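You operate a simulated robot arm through the tools that you are given. There is no shell and no other tool. Be economical: measure what you need, move in short steps, check, and stop when the job is done.

Carry out the task below with a simulated robot arm. There is one attempt and no reset: what you move stays moved.

TASK
Put the base socket from the top of the bench and the can from the top of the bench on the shallow tray.
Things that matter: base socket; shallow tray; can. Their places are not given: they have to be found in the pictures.

It is judged by the outcome, as a careful person would: the job done as asked, and still so three seconds after it is handed in. It fails if anything else is knocked over, pushed out of place, dropped, spilled or broken.

THE ROBOT
A 7-joint arm with a two-finger parallel gripper, fixed in place. Base frame: the origin is at the foot of the arm, x ahead of it, y to its left, z up; the work surface is at about z = 0. Lengths are in mm, angles in rad, forces in N, time in s.
With the tool pointing down near the work surface it reaches from about 220 to 580 mm from the base axis. Its first joint turns from -1.152 to 1.152 rad. Payload 2.5 kg.
Tool frame: the origin (TCP) lies between the finger pads and is the grasp point; the fingertips stand 23 mm ahead of it; z points along the fingers, y is the line along which they close. The gripper opens to 94 mm. The fingers are 38 mm wide and 10 mm thick; the gripper's body (54 by 96 mm) begins 39 mm behind the TCP.
Orientation is told as [roll, pitch, yaw] about the base's x, y, z axes, in that order, counted from this pose: with the fingers straight down and closing along the base's y, the tool's x points along the base's -x, its y along +y and its z along -z.

THE INTERFACE
- The arm moves only by the tool step_arm. Its argument "rows" is a list of rows, each a list of 3 entries, a list of its own where there are three numbers: the shift along the base's x, y, z in units of 30 mm (1.0 is 30 mm), then the turn, a rotation vector about the base's x, y, z in units of 6 degrees (1.0 is 6 degrees), then the opening in per cent of the stroke, from 0 (shut) to 100 (fully open). In form: [[[x, y, z], [rx, ry, rz], gripper], ...]. A call has 1 to 8 rows; each row shifts and turns the commanded pose from where the row before left it. A call with a number of a shift or a turn outside -1 to 1 is refused whole. A row lasts 0.2 s, in which the tool goes at most 50 mm and 0.15 rad; a call with a longer step from one row to the next is refused whole, and so is a gripper value outside its range. A pose out of reach is approached as far as the arm can. The call stops where the force on the tool passes 40 N (or 10 N more than at its start, if that is more) or the arm is blocked; 0.2 s more then pass. The fingers move at their own pace (about 108 mm/s each) and stop on an object; they squeeze with about 22 N. The grip force told is the motor's: it shows also when the fingers shut on nothing. Time passes only in rows, and 0.2 s behind the last, so rows that do not move let the fingers close. It gives the time, the measured TCP pose, the force on the tool (base axes), the opening and the grip force at its end, in the units of the frame above (readings bear some noise), and new pictures: "pictures" is both (left out), scene, wrist or none.
- Cameras (640 x 400 px; columns grow to the right, rows downward): "scene" is fixed at [102.3, -403.3, 537.5]; the picture's right is [0.93, -0.38, 0.00], its down [-0.24, -0.60, -0.76] and it looks along [0.29, 0.70, -0.65] (base axes); focal length 252 px, centre (320, 200). "wrist" rides on the gripper at [-39, 0, -44] in the tool frame; the picture's right is [0.00, -1.00, 0.00], its down [0.97, 0.00, -0.24] and it looks along [0.24, 0.00, 0.97] (tool axes); focal length 218 px, centre (320, 200).
- locate(camera, pixels): for up to 12 pixels [column, row] of the newest picture of that camera ("zoom" is the newest enlarged one), the place [x, y, z] in the base frame of the surface seen there, good to about 3 mm. No time passes.
- inspect(camera, box): a new picture of the part [left, top, right, bottom] of that camera's present view, enlarged. No time passes.
- job_done(): hands the job in; it is judged then, once.

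Work in short steps. Measure before you move; look again where a grasp or a placing could have gone wrong, and mend it. You have 60 turns and 120 pictures in all, those below and enlarged ones among them. Open the gripper and draw the arm clear of the work before you hand the job in, unless the task says otherwise; then end with one line.

The tools are called by a JSON object that holds its "method" and its "body". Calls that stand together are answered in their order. step_arm: Moves the arm, as the interface text tells. Its arguments: {"type":"object","properties":{"rows":{"type":"array","items":{"type":"array"}},"pictures":{"type":"string","enum":["both","scene","wrist","none"]}},"required":["rows"]} The other tools are called the same way: locate (camera, pixels) gives the place of the surface under pixels of a picture; inspect (camera, box) takes an enlarged picture of a part of a camera's view; job_done () hands the job in.

At the start:

```text
t: 0.0
position: [334.0, -15.9, 327.5]
orientation: [0.001, 0.0, 0.001]
contact_force: [0.4, 0.1, 0.5]
finger_gap: 94.1
finger_force: 0.0
```

scene: 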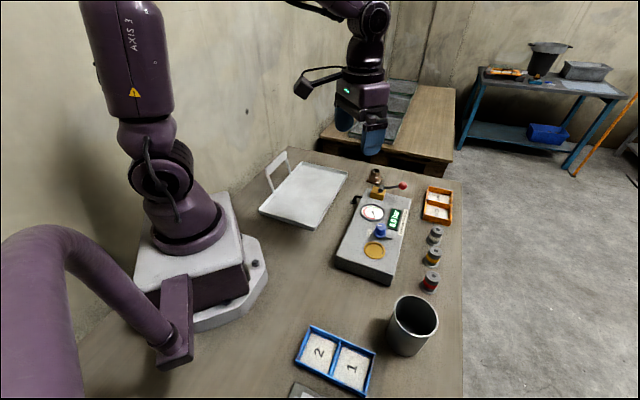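
wrist: 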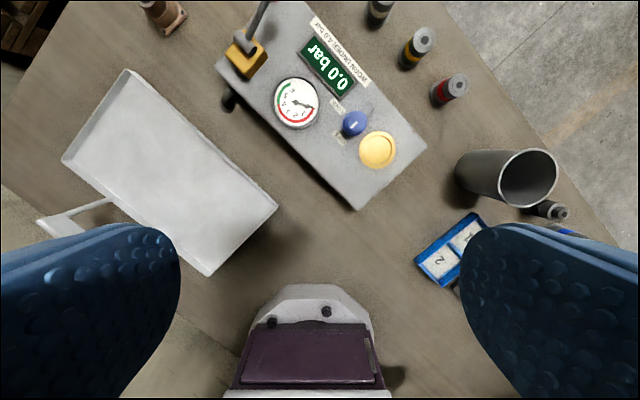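

The tray is near (305,192), a grey cylinder is at (412,325), and a brown object is at (375,176). I'll enlarge these areas to identify them.

{"method": "inspect", "body": {"camera": "scene", "box": [330, 150, 470, 300]}}

{"method": "inspect", "body": {"camera": "scene", "box": [280, 280, 460, 400]}}

{"method": "inspect", "body": {"camera": "wrist", "box": [400, 100, 640, 250]}}

{"method": "locate", "body": {"camera": "scene", "pixels": [[260, 210], [311, 228], [348, 170], [295, 163], [303, 195], [275, 165], [375, 174], [374, 182], [412, 296], [412, 315], [408, 352], [436, 320]]}}

```text
2.67 times, centred on (400, 225) of scene
```

zoom: 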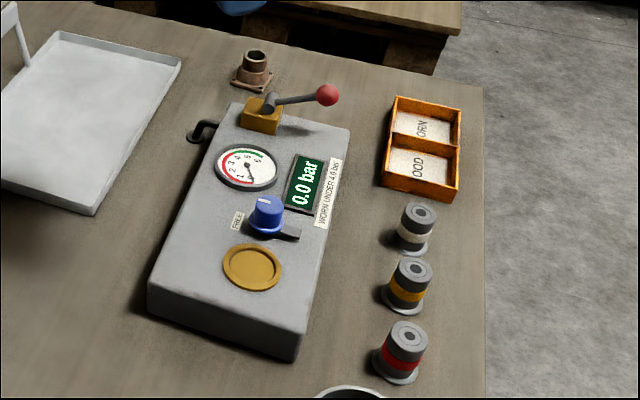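

```text
3.33 times, centred on (370, 340) of scene
```

zoom: 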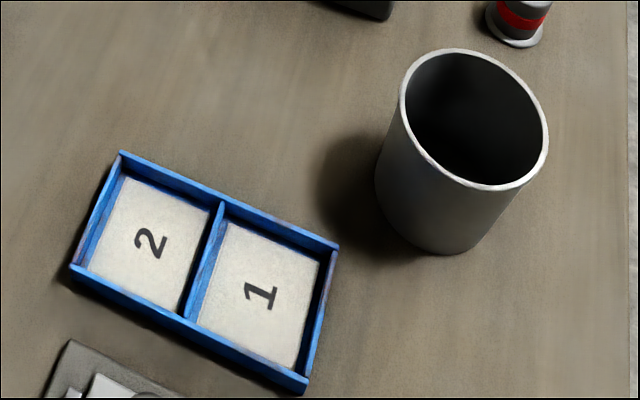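

```text
2.67 times, centred on (520, 175) of wrist
```

zoom: 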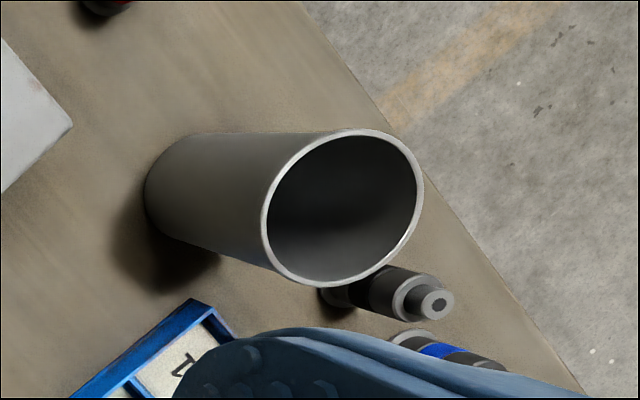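

```text
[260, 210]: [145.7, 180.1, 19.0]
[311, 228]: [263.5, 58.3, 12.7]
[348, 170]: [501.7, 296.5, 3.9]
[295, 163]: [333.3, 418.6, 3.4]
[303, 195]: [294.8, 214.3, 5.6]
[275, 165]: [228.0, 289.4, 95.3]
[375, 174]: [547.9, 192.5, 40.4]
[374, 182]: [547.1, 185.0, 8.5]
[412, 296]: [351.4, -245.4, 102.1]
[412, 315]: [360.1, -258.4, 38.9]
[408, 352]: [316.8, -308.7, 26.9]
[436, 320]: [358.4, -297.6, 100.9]
```

The brown socket on a square flange stands at about (548,190). The grey cylinder, probably the can, stands at about (340,-275), with its rim at z≈101. I'll move toward it and look again.

{"method": "step_arm", "body": {"rows": [[[0, -1, 0], [0, 0, 0], 100], [[0, -1, 0], [0, 0, 0], 100], [[0, -1, 0], [0, 0, 0], 100], [[0, -1, 0], [0, 0, 0], 100], [[0, -1, 0], [0, 0, 0], 100], [[0, -1, 0], [0, 0, 0], 100], [[0, -1, 0], [0, 0, 0], 100]]}}

```text
t: 1.6
position: [332.8, -225.7, 326.6]
orientation: [0.001, -0.002, 0.001]
contact_force: [-0.7, -0.3, -0.3]
finger_gap: 94.1
finger_force: 0.2
```

scene: 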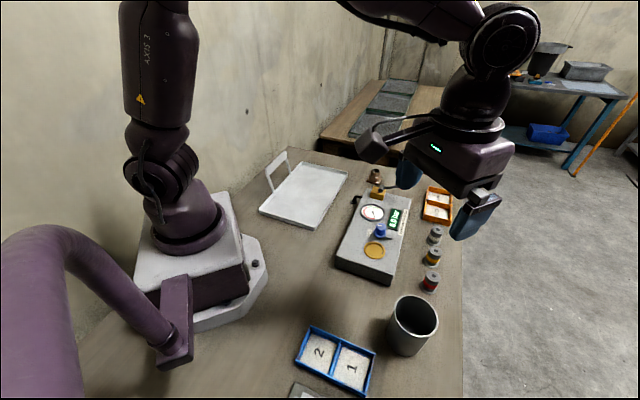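
wrist: 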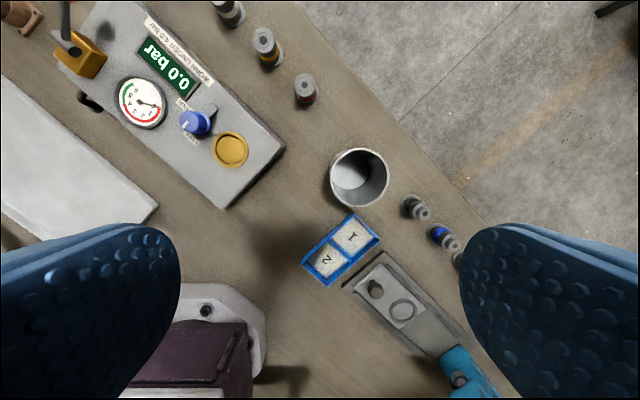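

Seen from above, the can is at (360,178). I'll measure its rim and the objects around it.

{"method": "locate", "body": {"camera": "wrist", "pixels": [[331, 178], [388, 180], [362, 149], [358, 205], [348, 175], [375, 240], [349, 214], [413, 205], [305, 80], [285, 148], [70, 250], [157, 206]]}}

{"method": "inspect", "body": {"camera": "wrist", "box": [290, 120, 450, 220]}}

```text
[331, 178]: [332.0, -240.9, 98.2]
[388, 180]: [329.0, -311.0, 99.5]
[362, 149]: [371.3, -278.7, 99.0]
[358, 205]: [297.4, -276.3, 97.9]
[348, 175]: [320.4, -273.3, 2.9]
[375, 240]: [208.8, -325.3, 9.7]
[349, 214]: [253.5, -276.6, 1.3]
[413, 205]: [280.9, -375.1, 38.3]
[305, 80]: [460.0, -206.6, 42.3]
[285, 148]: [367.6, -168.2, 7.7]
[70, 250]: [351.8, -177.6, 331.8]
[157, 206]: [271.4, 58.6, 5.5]
```

```text
4.00 times, centred on (370, 170) of wrist
```

zoom: 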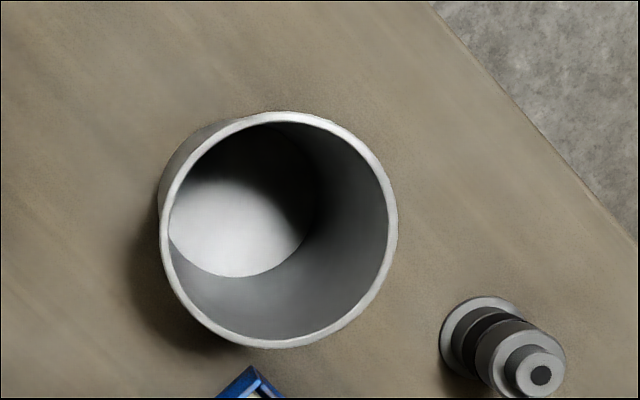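

The can is centred at about (334,-277), about 74 mm across and 99 mm tall. I'll move over it, go part of the way down and check.

{"method": "step_arm", "body": {"rows": [[[0.04, -0.85, 0], [0, 0, 0], 100], [[0, -0.86, 0], [0, 0, 0], 100], [[0, 0, -1], [0, 0, 0], 100], [[0, 0, -1], [0, 0, 0], 100], [[0, 0, -1], [0, 0, 0], 100], [[0, 0, -1], [0, 0, 0], 100], [[0, 0, -1], [0, 0, 0], 100]]}}

```text
t: 3.2
position: [332.9, -276.6, 176.8]
orientation: [-0.001, 0.0, 0.0]
contact_force: [-0.5, 0.2, -0.2]
finger_gap: 93.9
finger_force: 0.0
```

scene: 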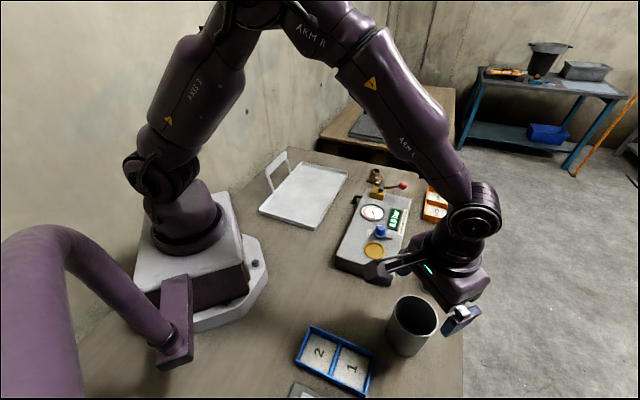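
wrist: 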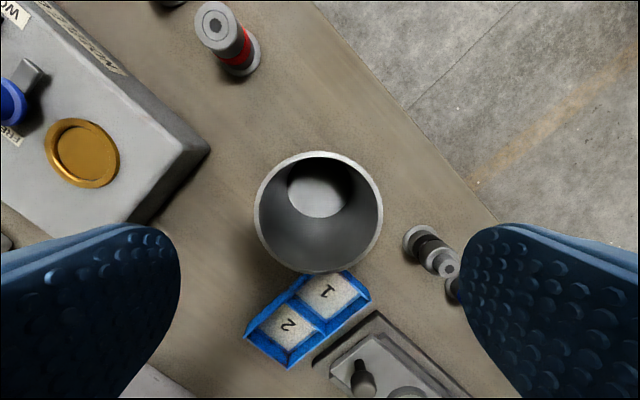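

The can is centred between the fingers: its rim spans columns 255–382 and the middle is 320. I'll go down to z≈70 and close.

{"method": "step_arm", "body": {"rows": [[[0.03, 0, -1], [0, 0, 0], 100], [[0, 0, -1], [0, 0, 0], 100], [[0, 0, -1], [0, 0, 0], 100], [[0, 0, -0.55], [0, 0, 0], 100], [[0, 0, 0], [0, 0, 0], 0], [[0, 0, 0], [0, 0, 0], 0], [[0, 0, 0], [0, 0, 0], 0]]}}

```text
t: 4.8
position: [334.6, -276.8, 70.8]
orientation: [-0.002, 0.0, 0.001]
contact_force: [-0.1, 0.3, 0.4]
finger_gap: 71.0
finger_force: 21.9
```

scene: 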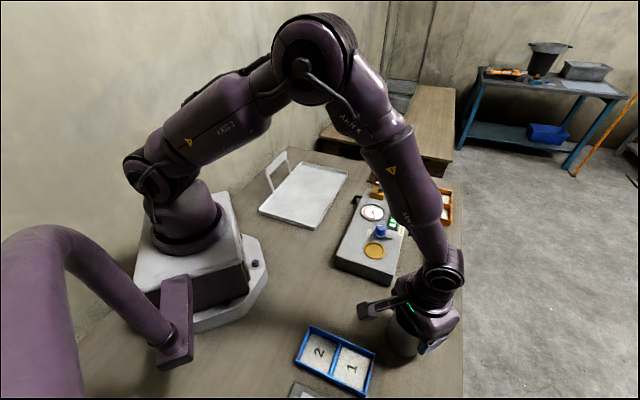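
wrist: 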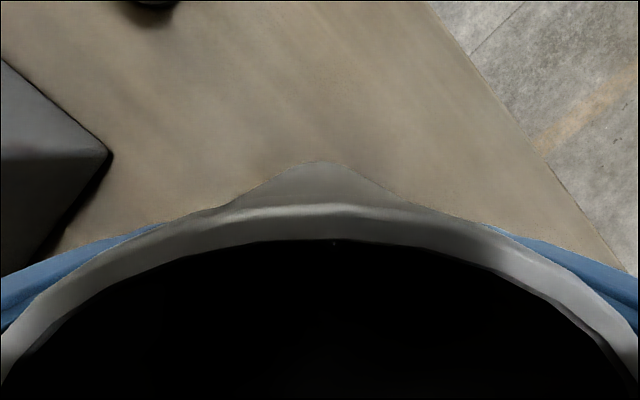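

The grip holds at 71 mm and 22 N. I'll lift straight up.

{"method": "step_arm", "body": {"rows": [[[0, 0, 0.5], [0, 0, 0], 0], [[0, 0, 1], [0, 0, 0], 0], [[0, 0, 1], [0, 0, 0], 0], [[0, 0, 1], [0, 0, 0], 0], [[0, 0, 1], [0, 0, 0], 0], [[0, 0, 1], [0, 0, 0], 0], [[0, 0, 0.5], [0, 0, 0], 0]]}}

```text
t: 6.4
position: [334.3, -277.9, 252.4]
orientation: [-0.002, 0.0, 0.001]
contact_force: [0.5, -0.4, 0.2]
finger_gap: 0.0
finger_force: 22.6
```

scene: 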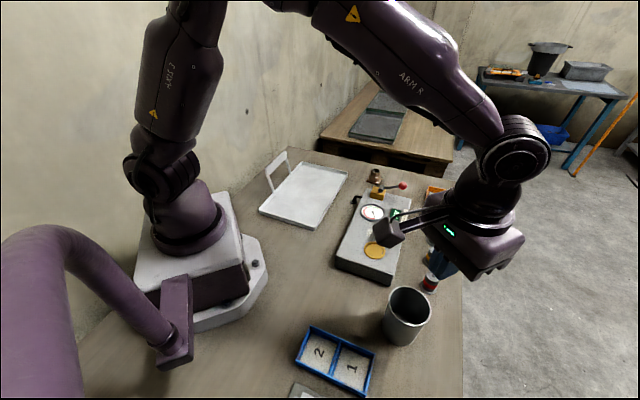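
wrist: 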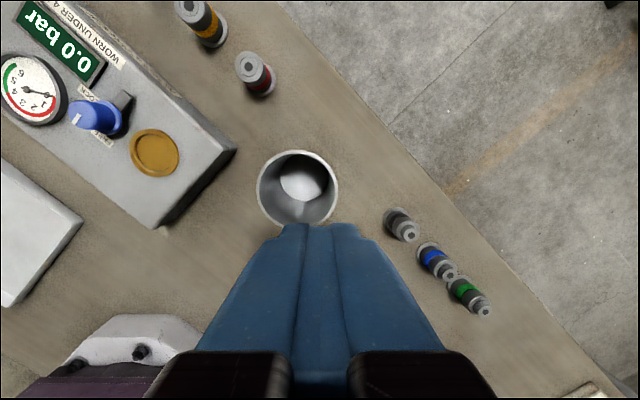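

The can slipped out of the grip and is standing upright close to where it was. I'll measure it again.

{"method": "locate", "body": {"camera": "wrist", "pixels": [[258, 187], [338, 190], [300, 151], [262, 205], [300, 175], [273, 221], [336, 175], [270, 160]]}}

{"method": "inspect", "body": {"camera": "wrist", "box": [230, 130, 390, 230]}}

{"method": "inspect", "body": {"camera": "scene", "box": [350, 270, 470, 360]}}

```text
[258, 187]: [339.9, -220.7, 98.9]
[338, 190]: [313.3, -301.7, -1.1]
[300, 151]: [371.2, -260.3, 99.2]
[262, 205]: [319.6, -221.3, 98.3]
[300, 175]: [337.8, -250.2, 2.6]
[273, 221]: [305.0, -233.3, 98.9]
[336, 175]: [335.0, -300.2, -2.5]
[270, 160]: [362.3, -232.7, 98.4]
```

```text
4.00 times, centred on (310, 180) of wrist
```

zoom: 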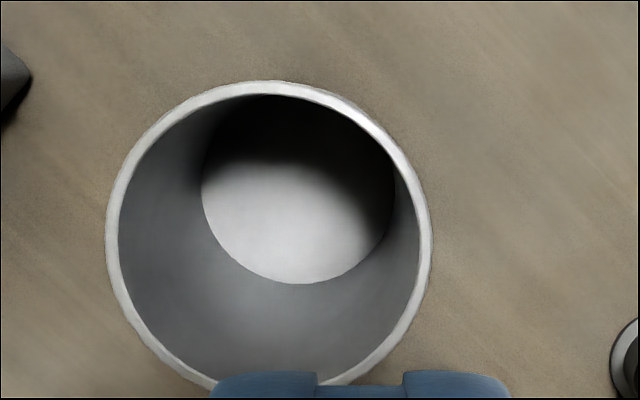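

```text
4.44 times, centred on (410, 315) of scene
```

zoom: 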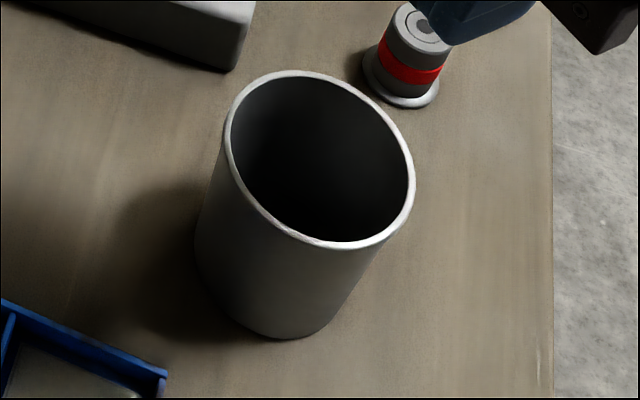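

The can now stands at about (335,-257). I'll open, line up again, go down to z≈66, close, and then lift slowly while watching the force readings.

{"method": "step_arm", "body": {"rows": [[[0.02, 0.69, 0], [0, 0, 0], 100], [[0, 0, 0], [0, 0, 0], 100], [[0, 0, -0.8], [0, 0, 0], 100], [[0, 0, -1], [0, 0, 0], 100], [[0, 0, -1], [0, 0, 0], 100], [[0, 0, 0], [0, 0, 0], 100]], "pictures": "wrist"}}

```text
t: 7.8
position: [336.1, -255.8, 165.9]
orientation: [-0.001, -0.001, 0.0]
contact_force: [-0.2, 0.2, -0.1]
finger_gap: 93.5
finger_force: 0.1
```

wrist: 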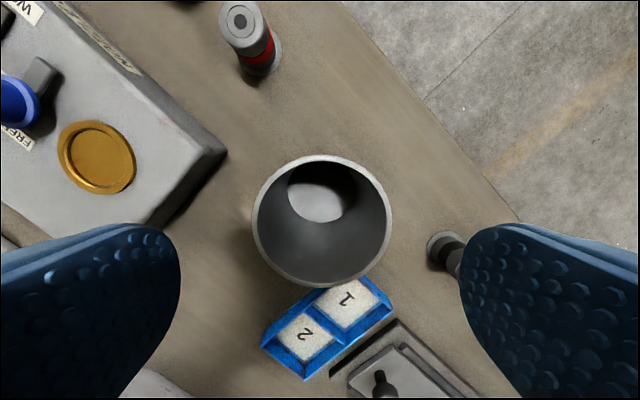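

{"method": "locate", "body": {"camera": "wrist", "pixels": [[254, 222], [389, 220], [322, 158], [322, 285], [275, 176], [369, 176]]}}

```text
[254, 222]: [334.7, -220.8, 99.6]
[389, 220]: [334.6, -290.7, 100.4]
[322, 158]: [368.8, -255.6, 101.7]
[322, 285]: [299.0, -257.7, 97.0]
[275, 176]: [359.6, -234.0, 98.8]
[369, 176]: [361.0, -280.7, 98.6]
```

The can's centre is (334,-256). I'll correct x by -2 mm, go down, close, let it settle and raise only a few mm.

{"method": "step_arm", "body": {"rows": [[[-0.06, 0, -1], [0, 0, 0], 100], [[0, 0, -1], [0, 0, 0], 100], [[0, 0, -1], [0, 0, 0], 100], [[0, 0, -0.33], [0, 0, 0], 100], [[0, 0, 0], [0, 0, 0], 0], [[0, 0, 0], [0, 0, 0], 0], [[0, 0, 0], [0, 0, 0], 0], [[0, 0, 0], [0, 0, 0], 0]], "pictures": "none"}}

{"method": "step_arm", "body": {"rows": [[[0, 0, 0.05], [0, 0, 0], 0], [[0, 0, 0.05], [0, 0, 0], 0], [[0, 0, 0.1], [0, 0, 0], 0], [[0, 0, 0.1], [0, 0, 0], 0]]}}

```text
t: 9.6
position: [333.8, -257.6, 66.0]
orientation: [0.0, 0.0, -0.001]
contact_force: [0.8, 0.9, -1.2]
finger_gap: 70.8
finger_force: 22.4
```

```text
t: 10.6
position: [335.5, -256.3, 76.6]
orientation: [0.001, 0.0, 0.0]
contact_force: [-0.5, -0.1, -0.7]
finger_gap: 70.9
finger_force: 22.2
```

scene: 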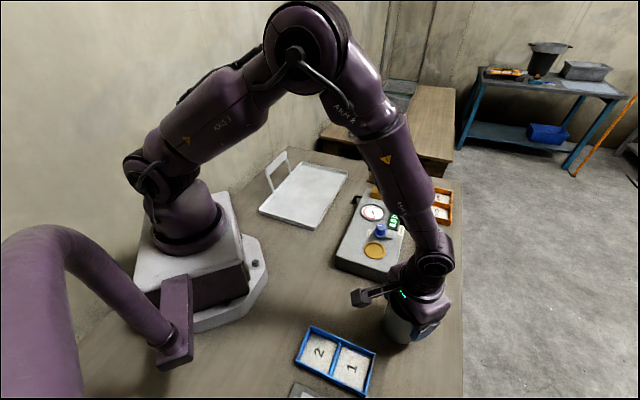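
wrist: 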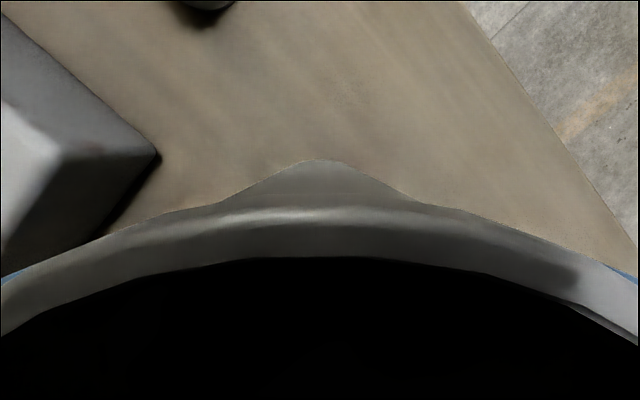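

I'll check whether the rim rose with the hand.

{"method": "locate", "body": {"camera": "wrist", "pixels": [[320, 212], [200, 228], [440, 230]]}}

{"method": "inspect", "body": {"camera": "scene", "box": [350, 270, 470, 360]}}

```text
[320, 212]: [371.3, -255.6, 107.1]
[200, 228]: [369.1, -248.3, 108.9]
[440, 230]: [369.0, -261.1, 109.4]
```

```text
4.44 times, centred on (410, 315) of scene
```

zoom: 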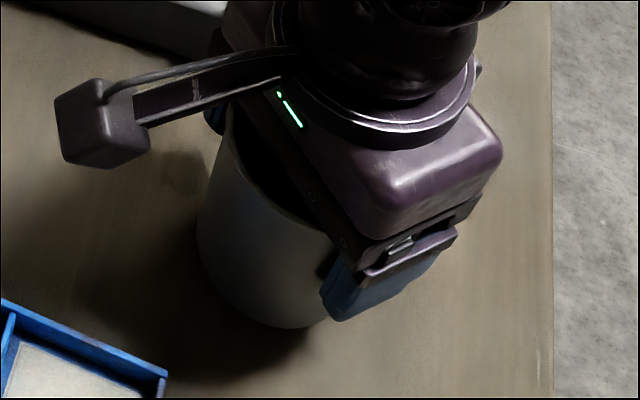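

The can came up with the hand, with its rim at about 108. I'll keep lifting slowly with gentle changes of speed.

{"method": "step_arm", "body": {"rows": [[[0, 0, 0.15], [0, 0, 0], 0], [[0, 0, 0.25], [0, 0, 0], 0], [[0, 0, 0.35], [0, 0, 0], 0], [[0, 0, 0.4], [0, 0, 0], 0], [[0, 0, 0.4], [0, 0, 0], 0], [[0, 0, 0.35], [0, 0, 0], 0], [[0, 0, 0.25], [0, 0, 0], 0], [[0, 0, 0.15], [0, 0, 0], 0]]}}

```text
t: 12.4
position: [335.2, -256.8, 144.8]
orientation: [0.0, 0.001, 0.001]
contact_force: [0.0, 0.3, -1.4]
finger_gap: 71.0
finger_force: 21.9
```

scene: 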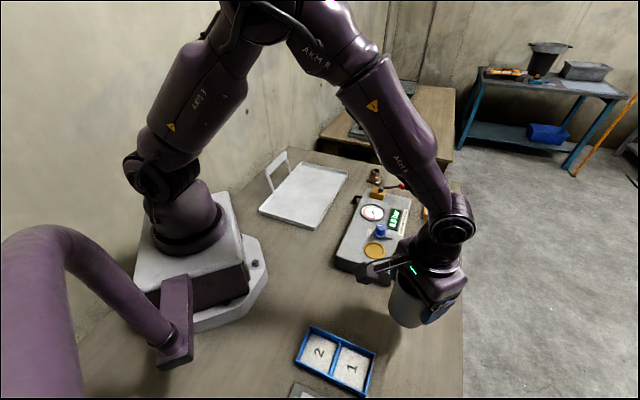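
wrist: 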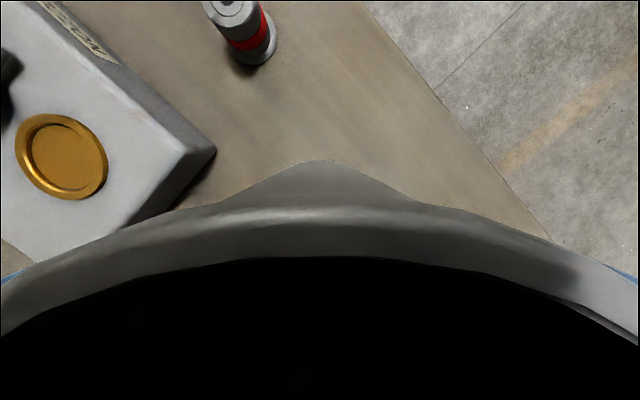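

There's no slip. I'll carry the can toward the tray while rising a little more.

{"method": "step_arm", "body": {"rows": [[[0, 0.1, 0.15], [0, 0, 0], 0], [[-0.1, 0.2, 0.25], [0, 0, 0], 0], [[-0.1, 0.35, 0.25], [0, 0, 0], 0], [[-0.1, 0.45, 0.15], [0, 0, 0], 0], [[-0.1, 0.5, 0.1], [0, 0, 0], 0], [[-0.1, 0.5, 0], [0, 0, 0], 0], [[-0.1, 0.5, 0], [0, 0, 0], 0], [[-0.1, 0.4, 0], [0, 0, 0], 0]], "pictures": "none"}}

{"method": "step_arm", "body": {"rows": [[[-0.1, 0.4, 0], [0, 0, 0], 0], [[-0.1, 0.5, 0], [0, 0, 0], 0], [[-0.1, 0.5, 0], [0, 0, 0], 0], [[-0.1, 0.5, 0], [0, 0, 0], 0], [[-0.1, 0.5, 0], [0, 0, 0], 0], [[-0.1, 0.5, 0], [0, 0, 0], 0], [[-0.1, 0.5, 0], [0, 0, 0], 0], [[-0.1, 0.4, 0], [0, 0, 0], 0]]}}

```text
t: 14.2
position: [313.0, -166.3, 170.5]
orientation: [0.0, 0.0, 0.0]
contact_force: [0.4, -0.4, -1.1]
finger_gap: 70.9
finger_force: 21.9
```

```text
t: 16.0
position: [288.2, -51.7, 171.1]
orientation: [0.001, 0.001, 0.0]
contact_force: [-0.1, -0.3, -0.2]
finger_gap: 71.1
finger_force: 21.9
```

scene: 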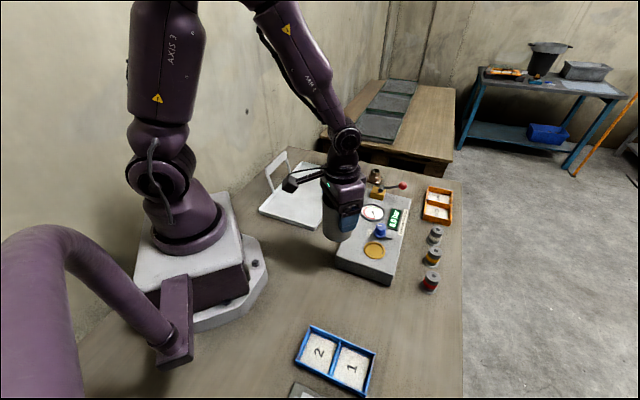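
wrist: 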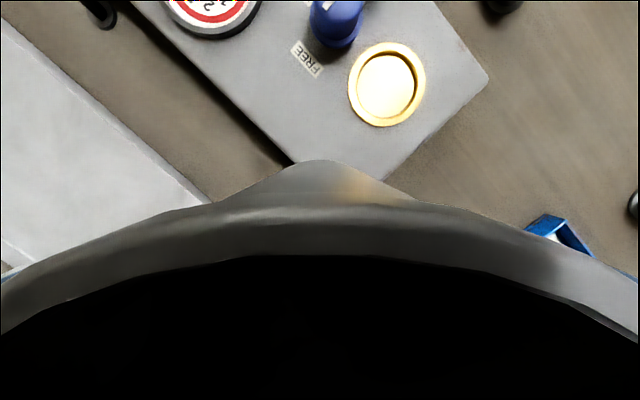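

The grip is holding. I'll go on to a point above the tray at about (272,183).

{"method": "step_arm", "body": {"rows": [[[-0.05, 0.4, 0], [0, 0, 0], 0], [[-0.05, 0.5, 0], [0, 0, 0], 0], [[-0.05, 0.5, 0], [0, 0, 0], 0], [[-0.05, 0.5, 0], [0, 0, 0], 0], [[-0.05, 0.5, 0], [0, 0, 0], 0], [[-0.05, 0.5, 0], [0, 0, 0], 0], [[-0.05, 0.5, 0], [0, 0, 0], 0], [[-0.05, 0.5, 0], [0, 0, 0], 0]], "pictures": "none"}}

{"method": "step_arm", "body": {"rows": [[[0, 0.5, 0], [0, 0, 0], 0], [[0, 0.5, 0], [0, 0, 0], 0], [[0, 0.5, 0], [0, 0, 0], 0], [[0, 0.5, 0], [0, 0, 0], 0], [[0, 0.45, 0], [0, 0, 0], 0], [[0, 0.35, 0], [0, 0, 0], 0], [[0, 0.2, 0], [0, 0, 0], 0]]}}

```text
t: 17.8
position: [278.0, 65.4, 169.8]
orientation: [-0.001, 0.0, 0.0]
contact_force: [0.3, -0.3, -1.6]
finger_gap: 70.9
finger_force: 22.4
```

```text
t: 19.4
position: [279.2, 155.6, 171.8]
orientation: [-0.002, -0.001, 0.0]
contact_force: [1.1, 0.0, -1.8]
finger_gap: 70.9
finger_force: 22.2
```

scene: 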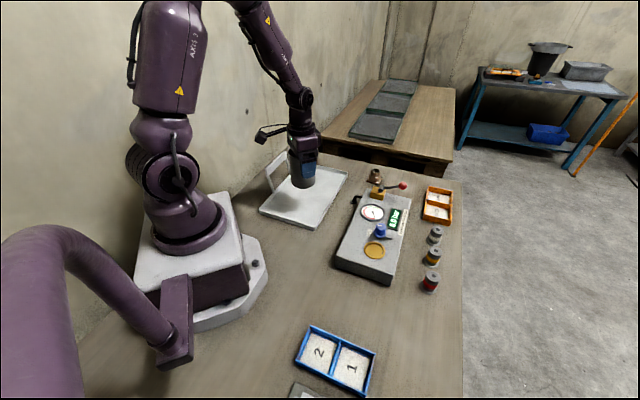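
wrist: 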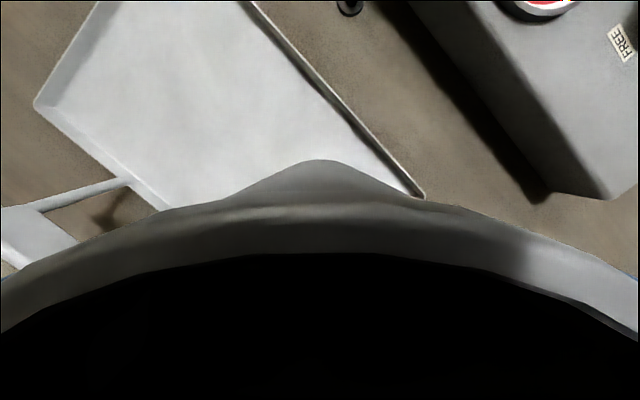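

I'll measure the tray here: its corners, floor and handle.

{"method": "locate", "body": {"camera": "wrist", "pixels": [[40, 105], [425, 195], [250, 130], [150, 200], [130, 182], [20, 235], [330, 95], [100, 10], [70, 100], [250, 3]]}}

{"method": "locate", "body": {"camera": "scene", "pixels": [[261, 211], [310, 228], [347, 171], [318, 163], [285, 215], [327, 190], [285, 152], [267, 170], [272, 190]]}}

{"method": "inspect", "body": {"camera": "scene", "box": [240, 130, 360, 240]}}

```text
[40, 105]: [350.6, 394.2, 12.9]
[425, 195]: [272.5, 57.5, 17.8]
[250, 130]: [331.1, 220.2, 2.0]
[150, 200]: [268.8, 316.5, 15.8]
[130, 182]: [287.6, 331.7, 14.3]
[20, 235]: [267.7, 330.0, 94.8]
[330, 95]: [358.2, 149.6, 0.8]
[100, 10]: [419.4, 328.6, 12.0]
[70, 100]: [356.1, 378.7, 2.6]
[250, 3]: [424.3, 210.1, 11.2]
```

```text
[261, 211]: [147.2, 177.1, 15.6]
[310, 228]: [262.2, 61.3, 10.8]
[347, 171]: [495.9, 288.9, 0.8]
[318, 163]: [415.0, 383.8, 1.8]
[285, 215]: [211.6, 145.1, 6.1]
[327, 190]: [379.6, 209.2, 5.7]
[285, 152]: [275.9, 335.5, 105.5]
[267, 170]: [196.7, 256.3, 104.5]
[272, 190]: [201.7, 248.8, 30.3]
```

```text
3.64 times, centred on (300, 185) of scene
```

zoom: 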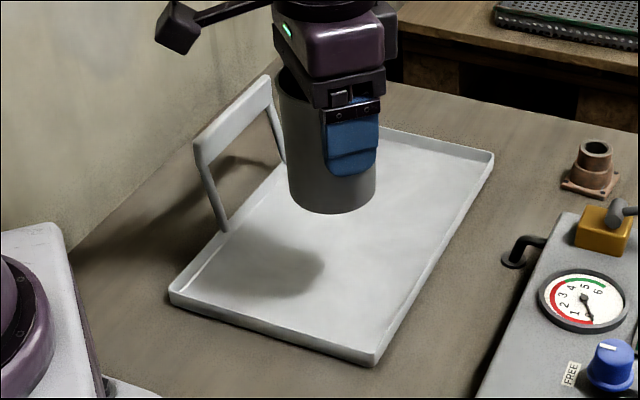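

The tray's centre is at about (309,226), its floor is at z≈3–5, and its handle stands up along the far long side. I'll shift to (263,165) and lower gently.

{"method": "step_arm", "body": {"rows": [[[-0.25, 0.15, 0], [0, 0, 0], 0], [[-0.28, 0.15, -0.15], [0, 0, 0], 0], [[0, 0, -0.4], [0, 0, 0], 0], [[0, 0, -0.5], [0, 0, 0], 0], [[0, 0, -0.5], [0, 0, 0], 0], [[0, 0, -0.5], [0, 0, 0], 0], [[0, 0, -0.4], [0, 0, 0], 0], [[0, 0, -0.3], [0, 0, 0], 0]]}}

```text
t: 21.2
position: [261.7, 164.1, 87.3]
orientation: [0.0, 0.0, 0.001]
contact_force: [-0.1, 0.0, -1.5]
finger_gap: 71.1
finger_force: 22.1
```

scene: 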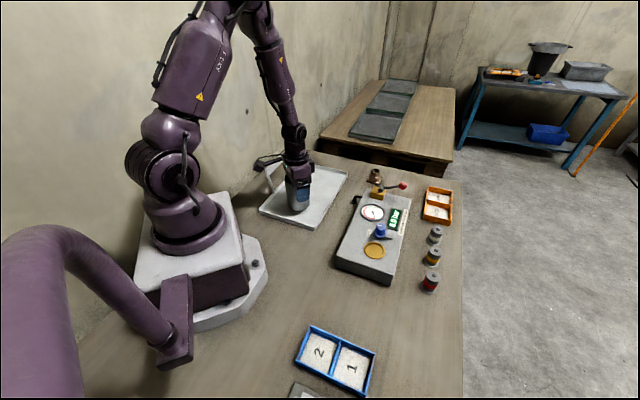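
wrist: 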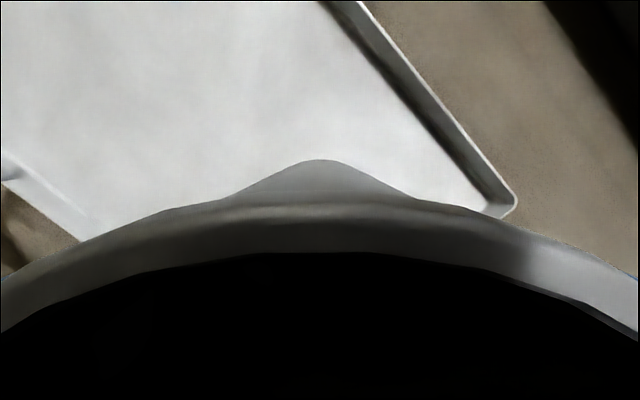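

I'll check that nothing on the hand is near the handle.

{"method": "inspect", "body": {"camera": "scene", "box": [230, 120, 350, 240]}}

```text
3.33 times, centred on (290, 180) of scene
```

zoom: 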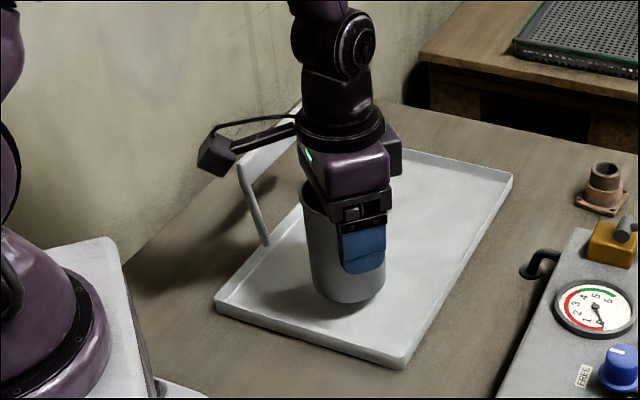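

A boom sticks out from the hand and looks close to the handle. I'll measure both.

{"method": "locate", "body": {"camera": "zoom", "pixels": [[215, 150], [210, 172], [228, 160], [260, 143], [285, 132], [245, 168], [265, 240], [296, 150], [245, 180], [285, 143]]}}

```text
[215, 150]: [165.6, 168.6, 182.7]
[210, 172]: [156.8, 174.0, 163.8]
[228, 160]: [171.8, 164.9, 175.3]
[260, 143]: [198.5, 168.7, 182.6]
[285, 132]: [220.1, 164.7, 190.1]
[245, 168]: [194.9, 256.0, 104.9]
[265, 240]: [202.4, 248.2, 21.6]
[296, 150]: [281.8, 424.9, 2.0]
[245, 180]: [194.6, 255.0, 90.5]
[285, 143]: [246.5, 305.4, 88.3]
```

The boom is at y≈168 and the handle at y≥255, so there's room. I'll lower to contact in small steps.

{"method": "step_arm", "body": {"rows": [[[0, 0, -0.2], [0, 0, 0], 0], [[0, 0, -0.15], [0, 0, 0], 0], [[0, 0, -0.08], [0, 0, 0], 0], [[0, 0, -0.05], [0, 0, 0], 0], [[0, 0, 0], [0, 0, 0], 0]], "pictures": "none"}}

```text
t: 22.4
position: [261.4, 163.3, 74.8]
orientation: [0.001, 0.0, -0.001]
contact_force: [-0.4, 0.3, -1.5]
finger_gap: 70.8
finger_force: 21.6
```

{"method": "step_arm", "body": {"rows": [[[0, 0, -0.07], [0, 0, 0], 0], [[0, 0, -0.05], [0, 0, 0], 0], [[0, 0, 0], [0, 0, 0], 0]], "pictures": "scene"}}

{"method": "inspect", "body": {"camera": "scene", "box": [260, 160, 340, 230]}}

```text
t: 23.2
position: [260.3, 163.2, 71.5]
orientation: [0.001, 0.0, 0.0]
contact_force: [0.4, 0.0, -1.6]
finger_gap: 71.0
finger_force: 22.5
```

scene: 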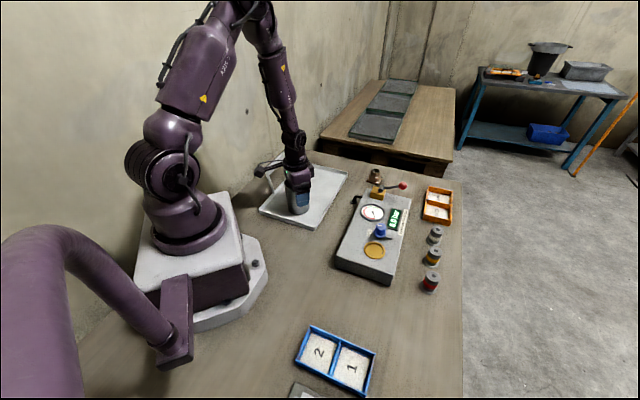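

```text
5.71 times, centred on (300, 195) of scene
```

zoom: 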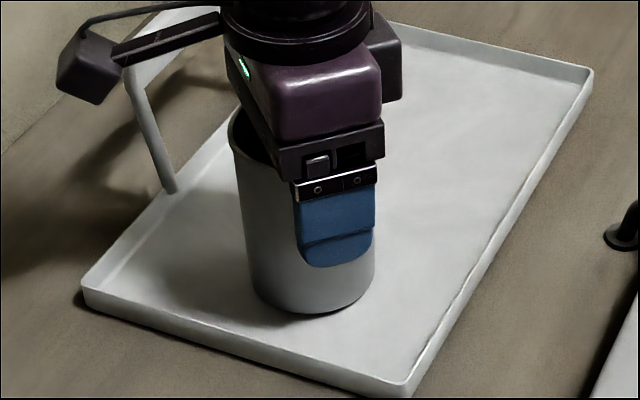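

Nearly down. I'll lower in 1 mm steps until I feel contact.

{"method": "step_arm", "body": {"rows": [[[0, 0, -0.035], [0, 0, 0], 0], [[0, 0, -0.035], [0, 0, 0], 0], [[0, 0, -0.035], [0, 0, 0], 0], [[0, 0, 0], [0, 0, 0], 0]], "pictures": "none"}}

```text
t: 24.2
position: [262.1, 165.0, 68.4]
orientation: [0.001, -0.001, -0.001]
contact_force: [-1.2, -4.5, 15.4]
finger_gap: 70.8
finger_force: 21.9
```

Contact, at 15 N upward. I'll back off slightly, open, and rise.

{"method": "step_arm", "body": {"rows": [[[0, 0, 0.03], [0, 0, 0], 0], [[0, 0, 0], [0, 0, 0], 80], [[0, 0, 0], [0, 0, 0], 100], [[0, 0, 0], [0, 0, 0], 100], [[0, 0, 0.4], [0, 0, 0], 100], [[0, 0, 1], [0, 0, 0], 100], [[0, 0, 1], [0, 0, 0], 100], [[0, 0, 1], [0, 0, 0], 100]]}}

```text
t: 26.0
position: [260.8, 163.9, 168.0]
orientation: [0.002, -0.001, 0.001]
contact_force: [-0.5, 0.2, -0.7]
finger_gap: 94.0
finger_force: 0.1
```

scene: 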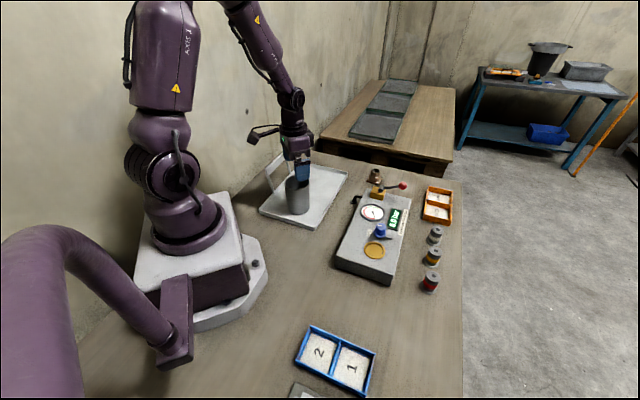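
wrist: 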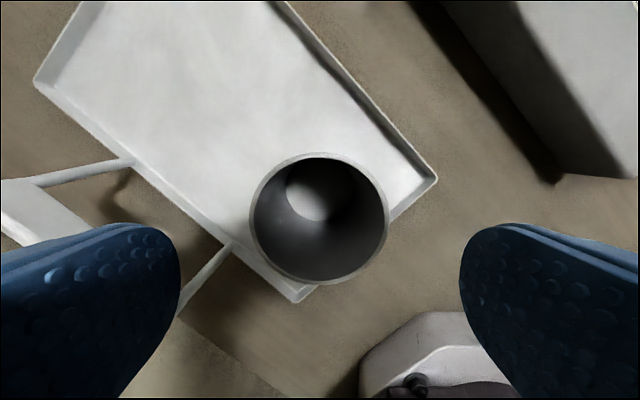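

The can stands on the tray. I'll move toward the socket to look at it from above.

{"method": "step_arm", "body": {"rows": [[[0.3, 0, 1], [0, 0, 0], 100], [[1, 0.1, 0.8], [0, 0, 0], 100], [[1, 0.1, 0.5], [0, 0, 0], 100], [[1, 0.1, 0], [0, 0, 0], 100], [[1, 0.1, 0], [0, 0, 0], 100], [[1, 0.1, 0], [0, 0, 0], 100], [[1, 0.1, 0], [0, 0, 0], 100], [[1, 0.1, 0], [0, 0, 0], 100]]}}

```text
t: 27.8
position: [480.0, 184.5, 240.8]
orientation: [-0.001, -0.001, 0.0]
contact_force: [0.0, 0.6, 0.0]
finger_gap: 94.0
finger_force: 0.0
```

scene: 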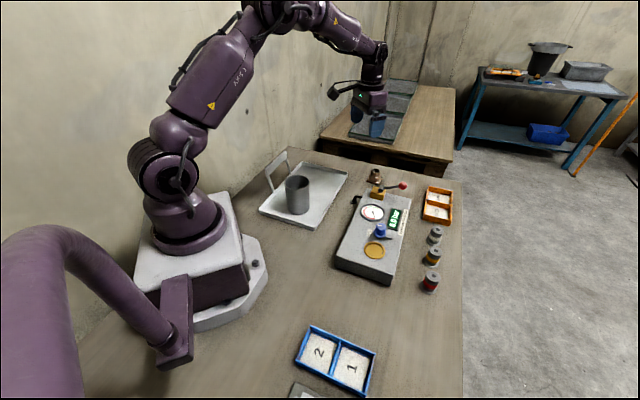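
wrist: 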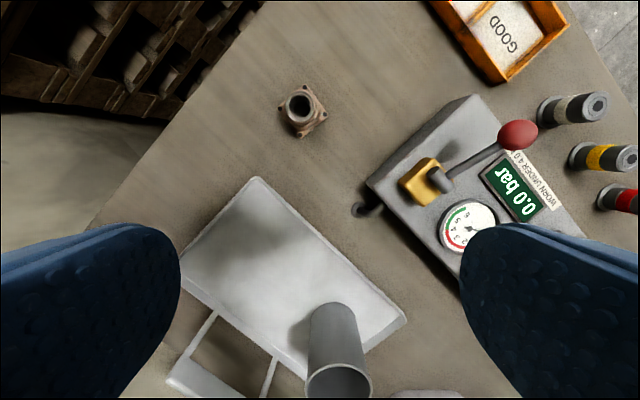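

{"method": "inspect", "body": {"camera": "wrist", "box": [250, 60, 410, 160]}}

{"method": "locate", "body": {"camera": "wrist", "pixels": [[288, 105], [312, 105], [300, 95], [300, 116], [279, 105], [307, 87], [328, 117], [302, 137], [372, 184], [256, 178], [425, 180], [518, 135]]}}

```text
4.00 times, centred on (330, 110) of wrist
```

zoom: 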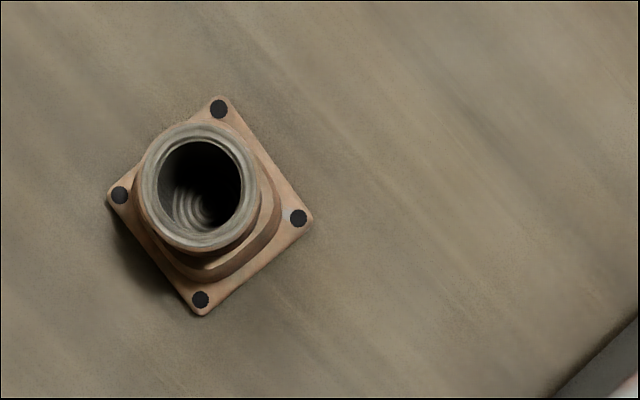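

```text
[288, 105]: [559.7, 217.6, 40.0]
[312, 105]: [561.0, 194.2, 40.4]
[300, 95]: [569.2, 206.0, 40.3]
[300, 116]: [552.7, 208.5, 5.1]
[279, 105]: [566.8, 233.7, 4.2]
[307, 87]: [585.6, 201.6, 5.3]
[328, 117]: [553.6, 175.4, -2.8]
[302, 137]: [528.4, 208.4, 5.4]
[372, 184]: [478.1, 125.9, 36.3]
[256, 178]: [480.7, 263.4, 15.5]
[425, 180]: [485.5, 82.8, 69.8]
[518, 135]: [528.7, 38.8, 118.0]
```

The socket tube's centre is at about (559,205), its top is at z≈41, and it's about 28 mm across. That's at the edge of reach, so I'll move above it and check.

{"method": "step_arm", "body": {"rows": [[[0.8, 0.2, 0], [0, 0, 0], 100], [[0.8, 0.2, -0.5], [0, 0, 0], 100], [[0.8, 0.2, -1], [0, 0, 0], 100], [[0.23, 0.08, -1], [0, 0, 0], 100], [[0, 0, -1], [0, 0, 0], 100], [[0, 0, 0], [0, 0, 0], 100]]}}

```text
t: 29.2
position: [559.6, 204.1, 133.3]
orientation: [-0.001, -0.001, 0.001]
contact_force: [0.7, -0.4, 1.2]
finger_gap: 94.2
finger_force: 0.1
```

scene: 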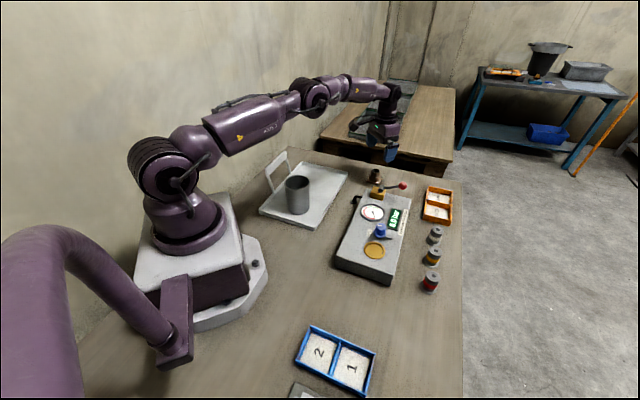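
wrist: 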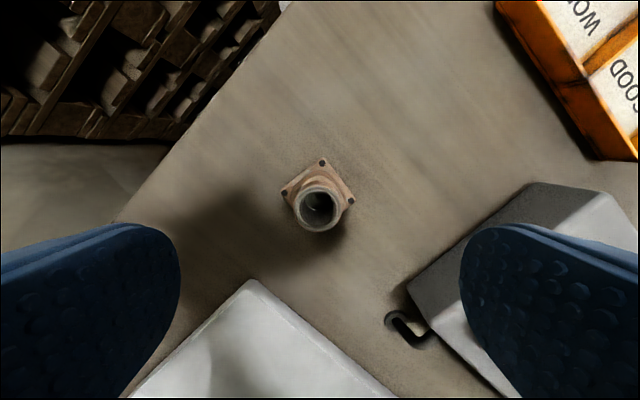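

I'll locate the tube rim and the nearest parts of the panel.

{"method": "locate", "body": {"camera": "wrist", "pixels": [[298, 209], [339, 209], [318, 190], [318, 229], [322, 162], [352, 201], [285, 192], [536, 184], [412, 284], [395, 322]]}}

{"method": "inspect", "body": {"camera": "wrist", "box": [260, 140, 380, 250]}}

```text
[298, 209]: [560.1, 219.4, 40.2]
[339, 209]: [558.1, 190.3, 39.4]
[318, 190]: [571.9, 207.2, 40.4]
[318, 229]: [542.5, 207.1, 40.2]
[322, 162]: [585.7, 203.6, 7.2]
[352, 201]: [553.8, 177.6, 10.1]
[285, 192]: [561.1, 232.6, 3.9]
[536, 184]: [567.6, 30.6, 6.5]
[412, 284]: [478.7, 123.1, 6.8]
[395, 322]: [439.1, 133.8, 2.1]
```

```text
3.64 times, centred on (320, 195) of wrist
```

zoom: 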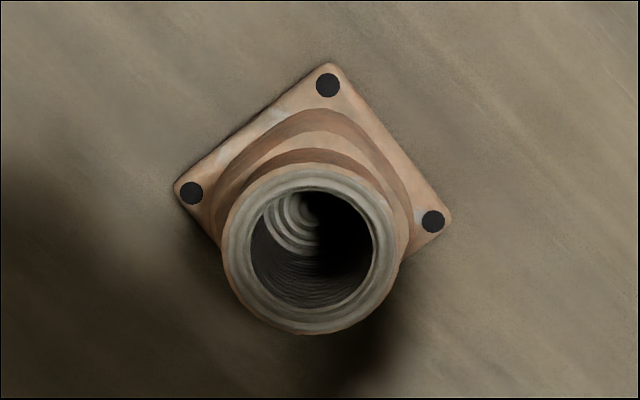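

The tube is centred at about (557.5,205). I'll go down in stages, watching that the arm keeps its reach.

{"method": "step_arm", "body": {"rows": [[[-0.06, 0.02, -0.8], [0, 0, 0], 100], [[0, 0, -0.8], [0, 0, 0], 100], [[0, 0, -0.7], [0, 0, 0], 100], [[0, 0, -0.5], [0, 0, 0], 100], [[0, 0, 0], [0, 0, 0], 100]]}}

```text
t: 30.4
position: [558.2, 203.9, 50.0]
orientation: [0.0, 0.0, 0.0]
contact_force: [-0.2, -0.7, -0.2]
finger_gap: 94.0
finger_force: 0.0
```

scene: 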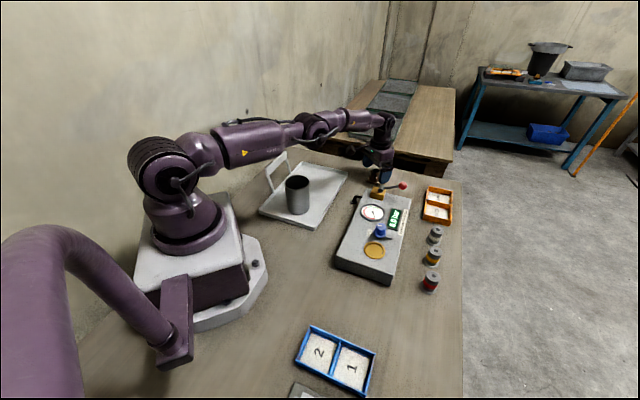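
wrist: 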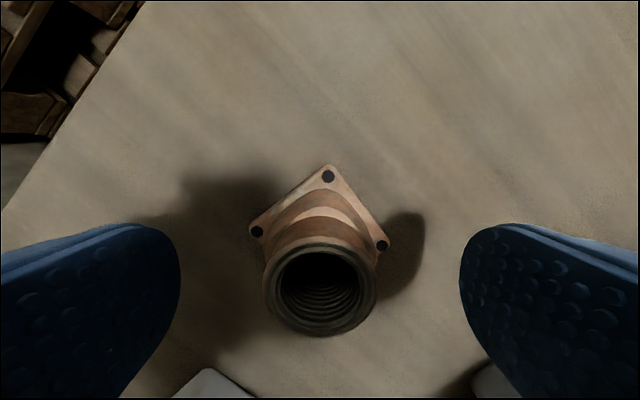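

Well centred. I'll go down to z≈38 and close.

{"method": "step_arm", "body": {"rows": [[[0, 0.03, -0.4], [0, 0, 0], 100], [[0, 0, 0], [0, 0, 0], 60], [[0, 0, 0], [0, 0, 0], 0], [[0, 0, 0], [0, 0, 0], 0], [[0, 0, 0], [0, 0, 0], 0], [[0, 0, 0], [0, 0, 0], 0]]}}

```text
t: 31.8
position: [557.1, 205.4, 37.7]
orientation: [-0.001, -0.003, -0.001]
contact_force: [-0.7, 0.0, 0.0]
finger_gap: 51.3
finger_force: 22.2
```

scene: 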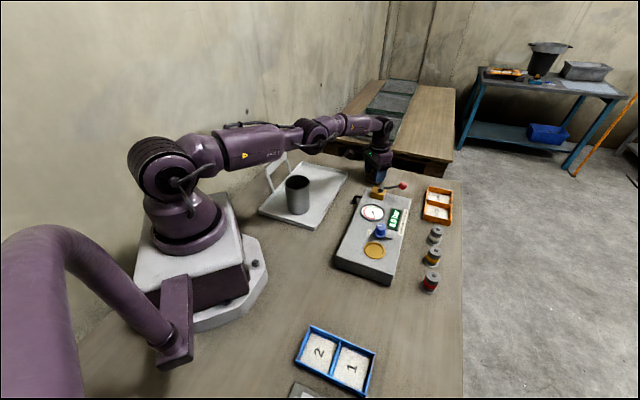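
wrist: 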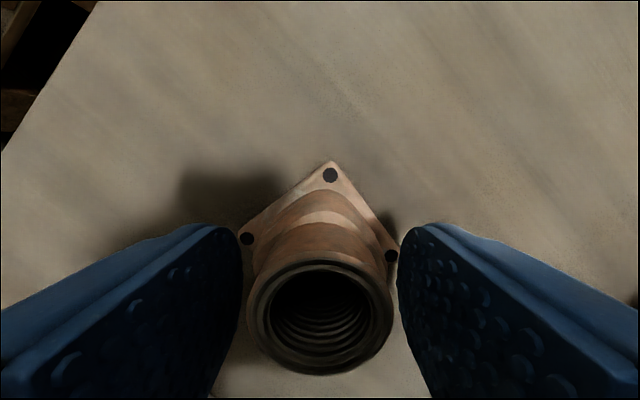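

The fingers stopped at 51 mm against the flange's corners, which is a poor grip. I'll open, rise, and turn the hand about 38° so that it closes on two flat sides of the flange.

{"method": "step_arm", "body": {"rows": [[[0, 0, 0], [0, 0, 0], 100], [[0, 0, 0], [0, 0, 0], 100], [[0, 0, 0.8], [0, 0, 0], 100], [[0, 0, 1], [0, 0, 1], 100], [[0, 0, 0.5], [0, 0, 1], 100], [[0, 0, 0], [0, 0, 1], 100], [[0, 0, 0], [0, 0, 1], 100], [[0, 0, 0], [0, 0, 1], 100]], "pictures": "none"}}

{"method": "step_arm", "body": {"rows": [[[0, 0, 0], [0, 0, 1], 100], [[0, 0, 0], [0, 0, 0.33], 100], [[0, 0, 0], [0, 0, 0], 100]]}}

{"method": "inspect", "body": {"camera": "wrist", "box": [240, 130, 400, 280]}}

```text
t: 33.6
position: [557.0, 206.6, 108.1]
orientation: [0.001, 0.0, 0.524]
contact_force: [-1.0, 0.0, -0.1]
finger_gap: 94.0
finger_force: 0.1
```

```text
t: 34.4
position: [558.0, 206.5, 108.6]
orientation: [0.001, 0.0, 0.662]
contact_force: [0.0, -0.3, 0.5]
finger_gap: 94.1
finger_force: 0.0
```

scene: 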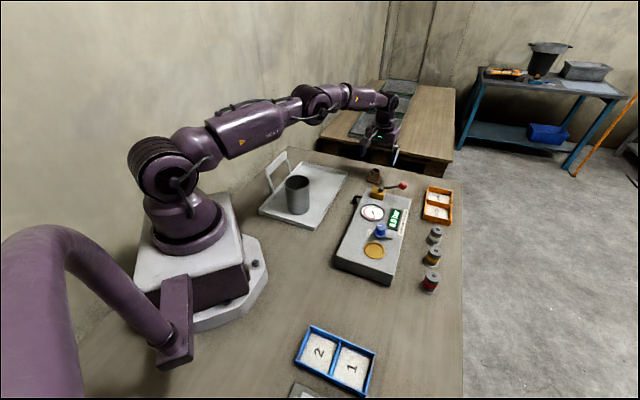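
wrist: 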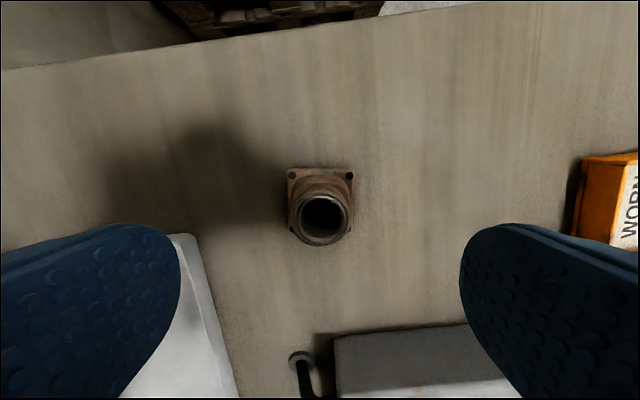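

```text
2.67 times, centred on (320, 205) of wrist
```

zoom: 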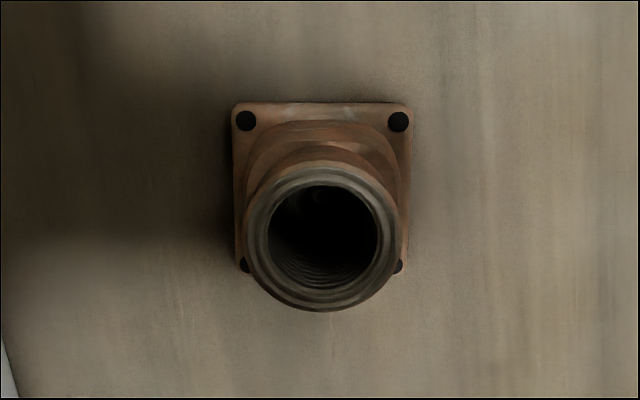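

The flange is square to the fingers now. I'll locate its edges for fine centring.

{"method": "locate", "body": {"camera": "zoom", "pixels": [[237, 106], [408, 107], [322, 106], [237, 270], [405, 268], [326, 165], [325, 308]]}}

```text
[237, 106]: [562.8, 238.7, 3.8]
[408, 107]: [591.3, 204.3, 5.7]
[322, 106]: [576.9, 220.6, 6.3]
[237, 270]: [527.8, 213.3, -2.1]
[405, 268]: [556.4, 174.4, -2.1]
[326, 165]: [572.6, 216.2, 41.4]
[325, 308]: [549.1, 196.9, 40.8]
```

The flange is centred at about (560,207) with sides of about 45 mm. I'll go down to z≈27, so the tips are about 4 mm off the bench, and close on it.

{"method": "step_arm", "body": {"rows": [[[0.07, 0.02, -0.8], [0, 0, 0], 100], [[0, 0, -0.8], [0, 0, 0], 100], [[0, 0, -0.6], [0, 0, 0], 100], [[0, 0, -0.4], [0, 0, 0], 100], [[0, 0, -0.13], [0, 0, 0], 100], [[0, 0, 0], [0, 0, 0], 70]]}}

```text
t: 35.8
position: [552.1, 204.7, 26.9]
orientation: [0.0, 0.001, 0.663]
contact_force: [-0.4, 1.1, 1.1]
finger_gap: 65.8
finger_force: 0.0
out of reach, approached as far as the arm can: row 3, 5
```

scene: 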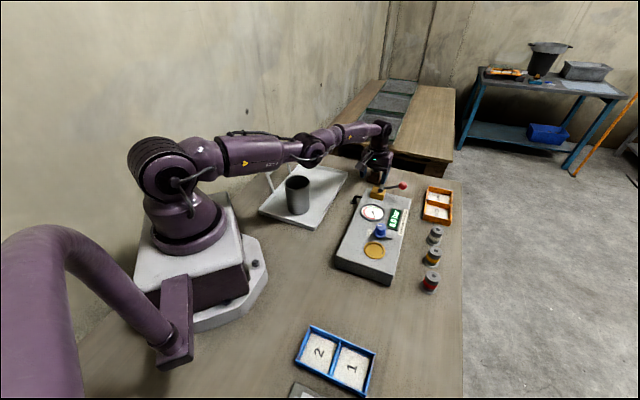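
wrist: 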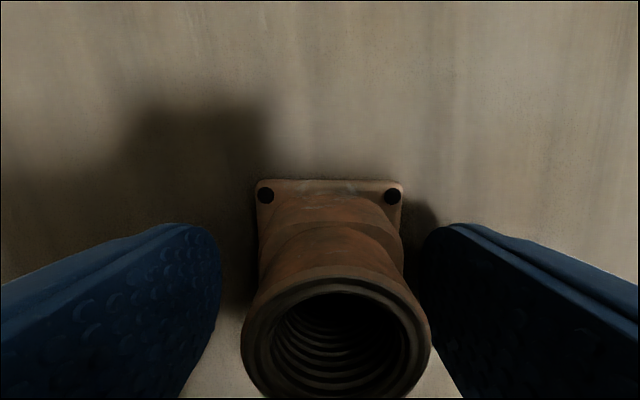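

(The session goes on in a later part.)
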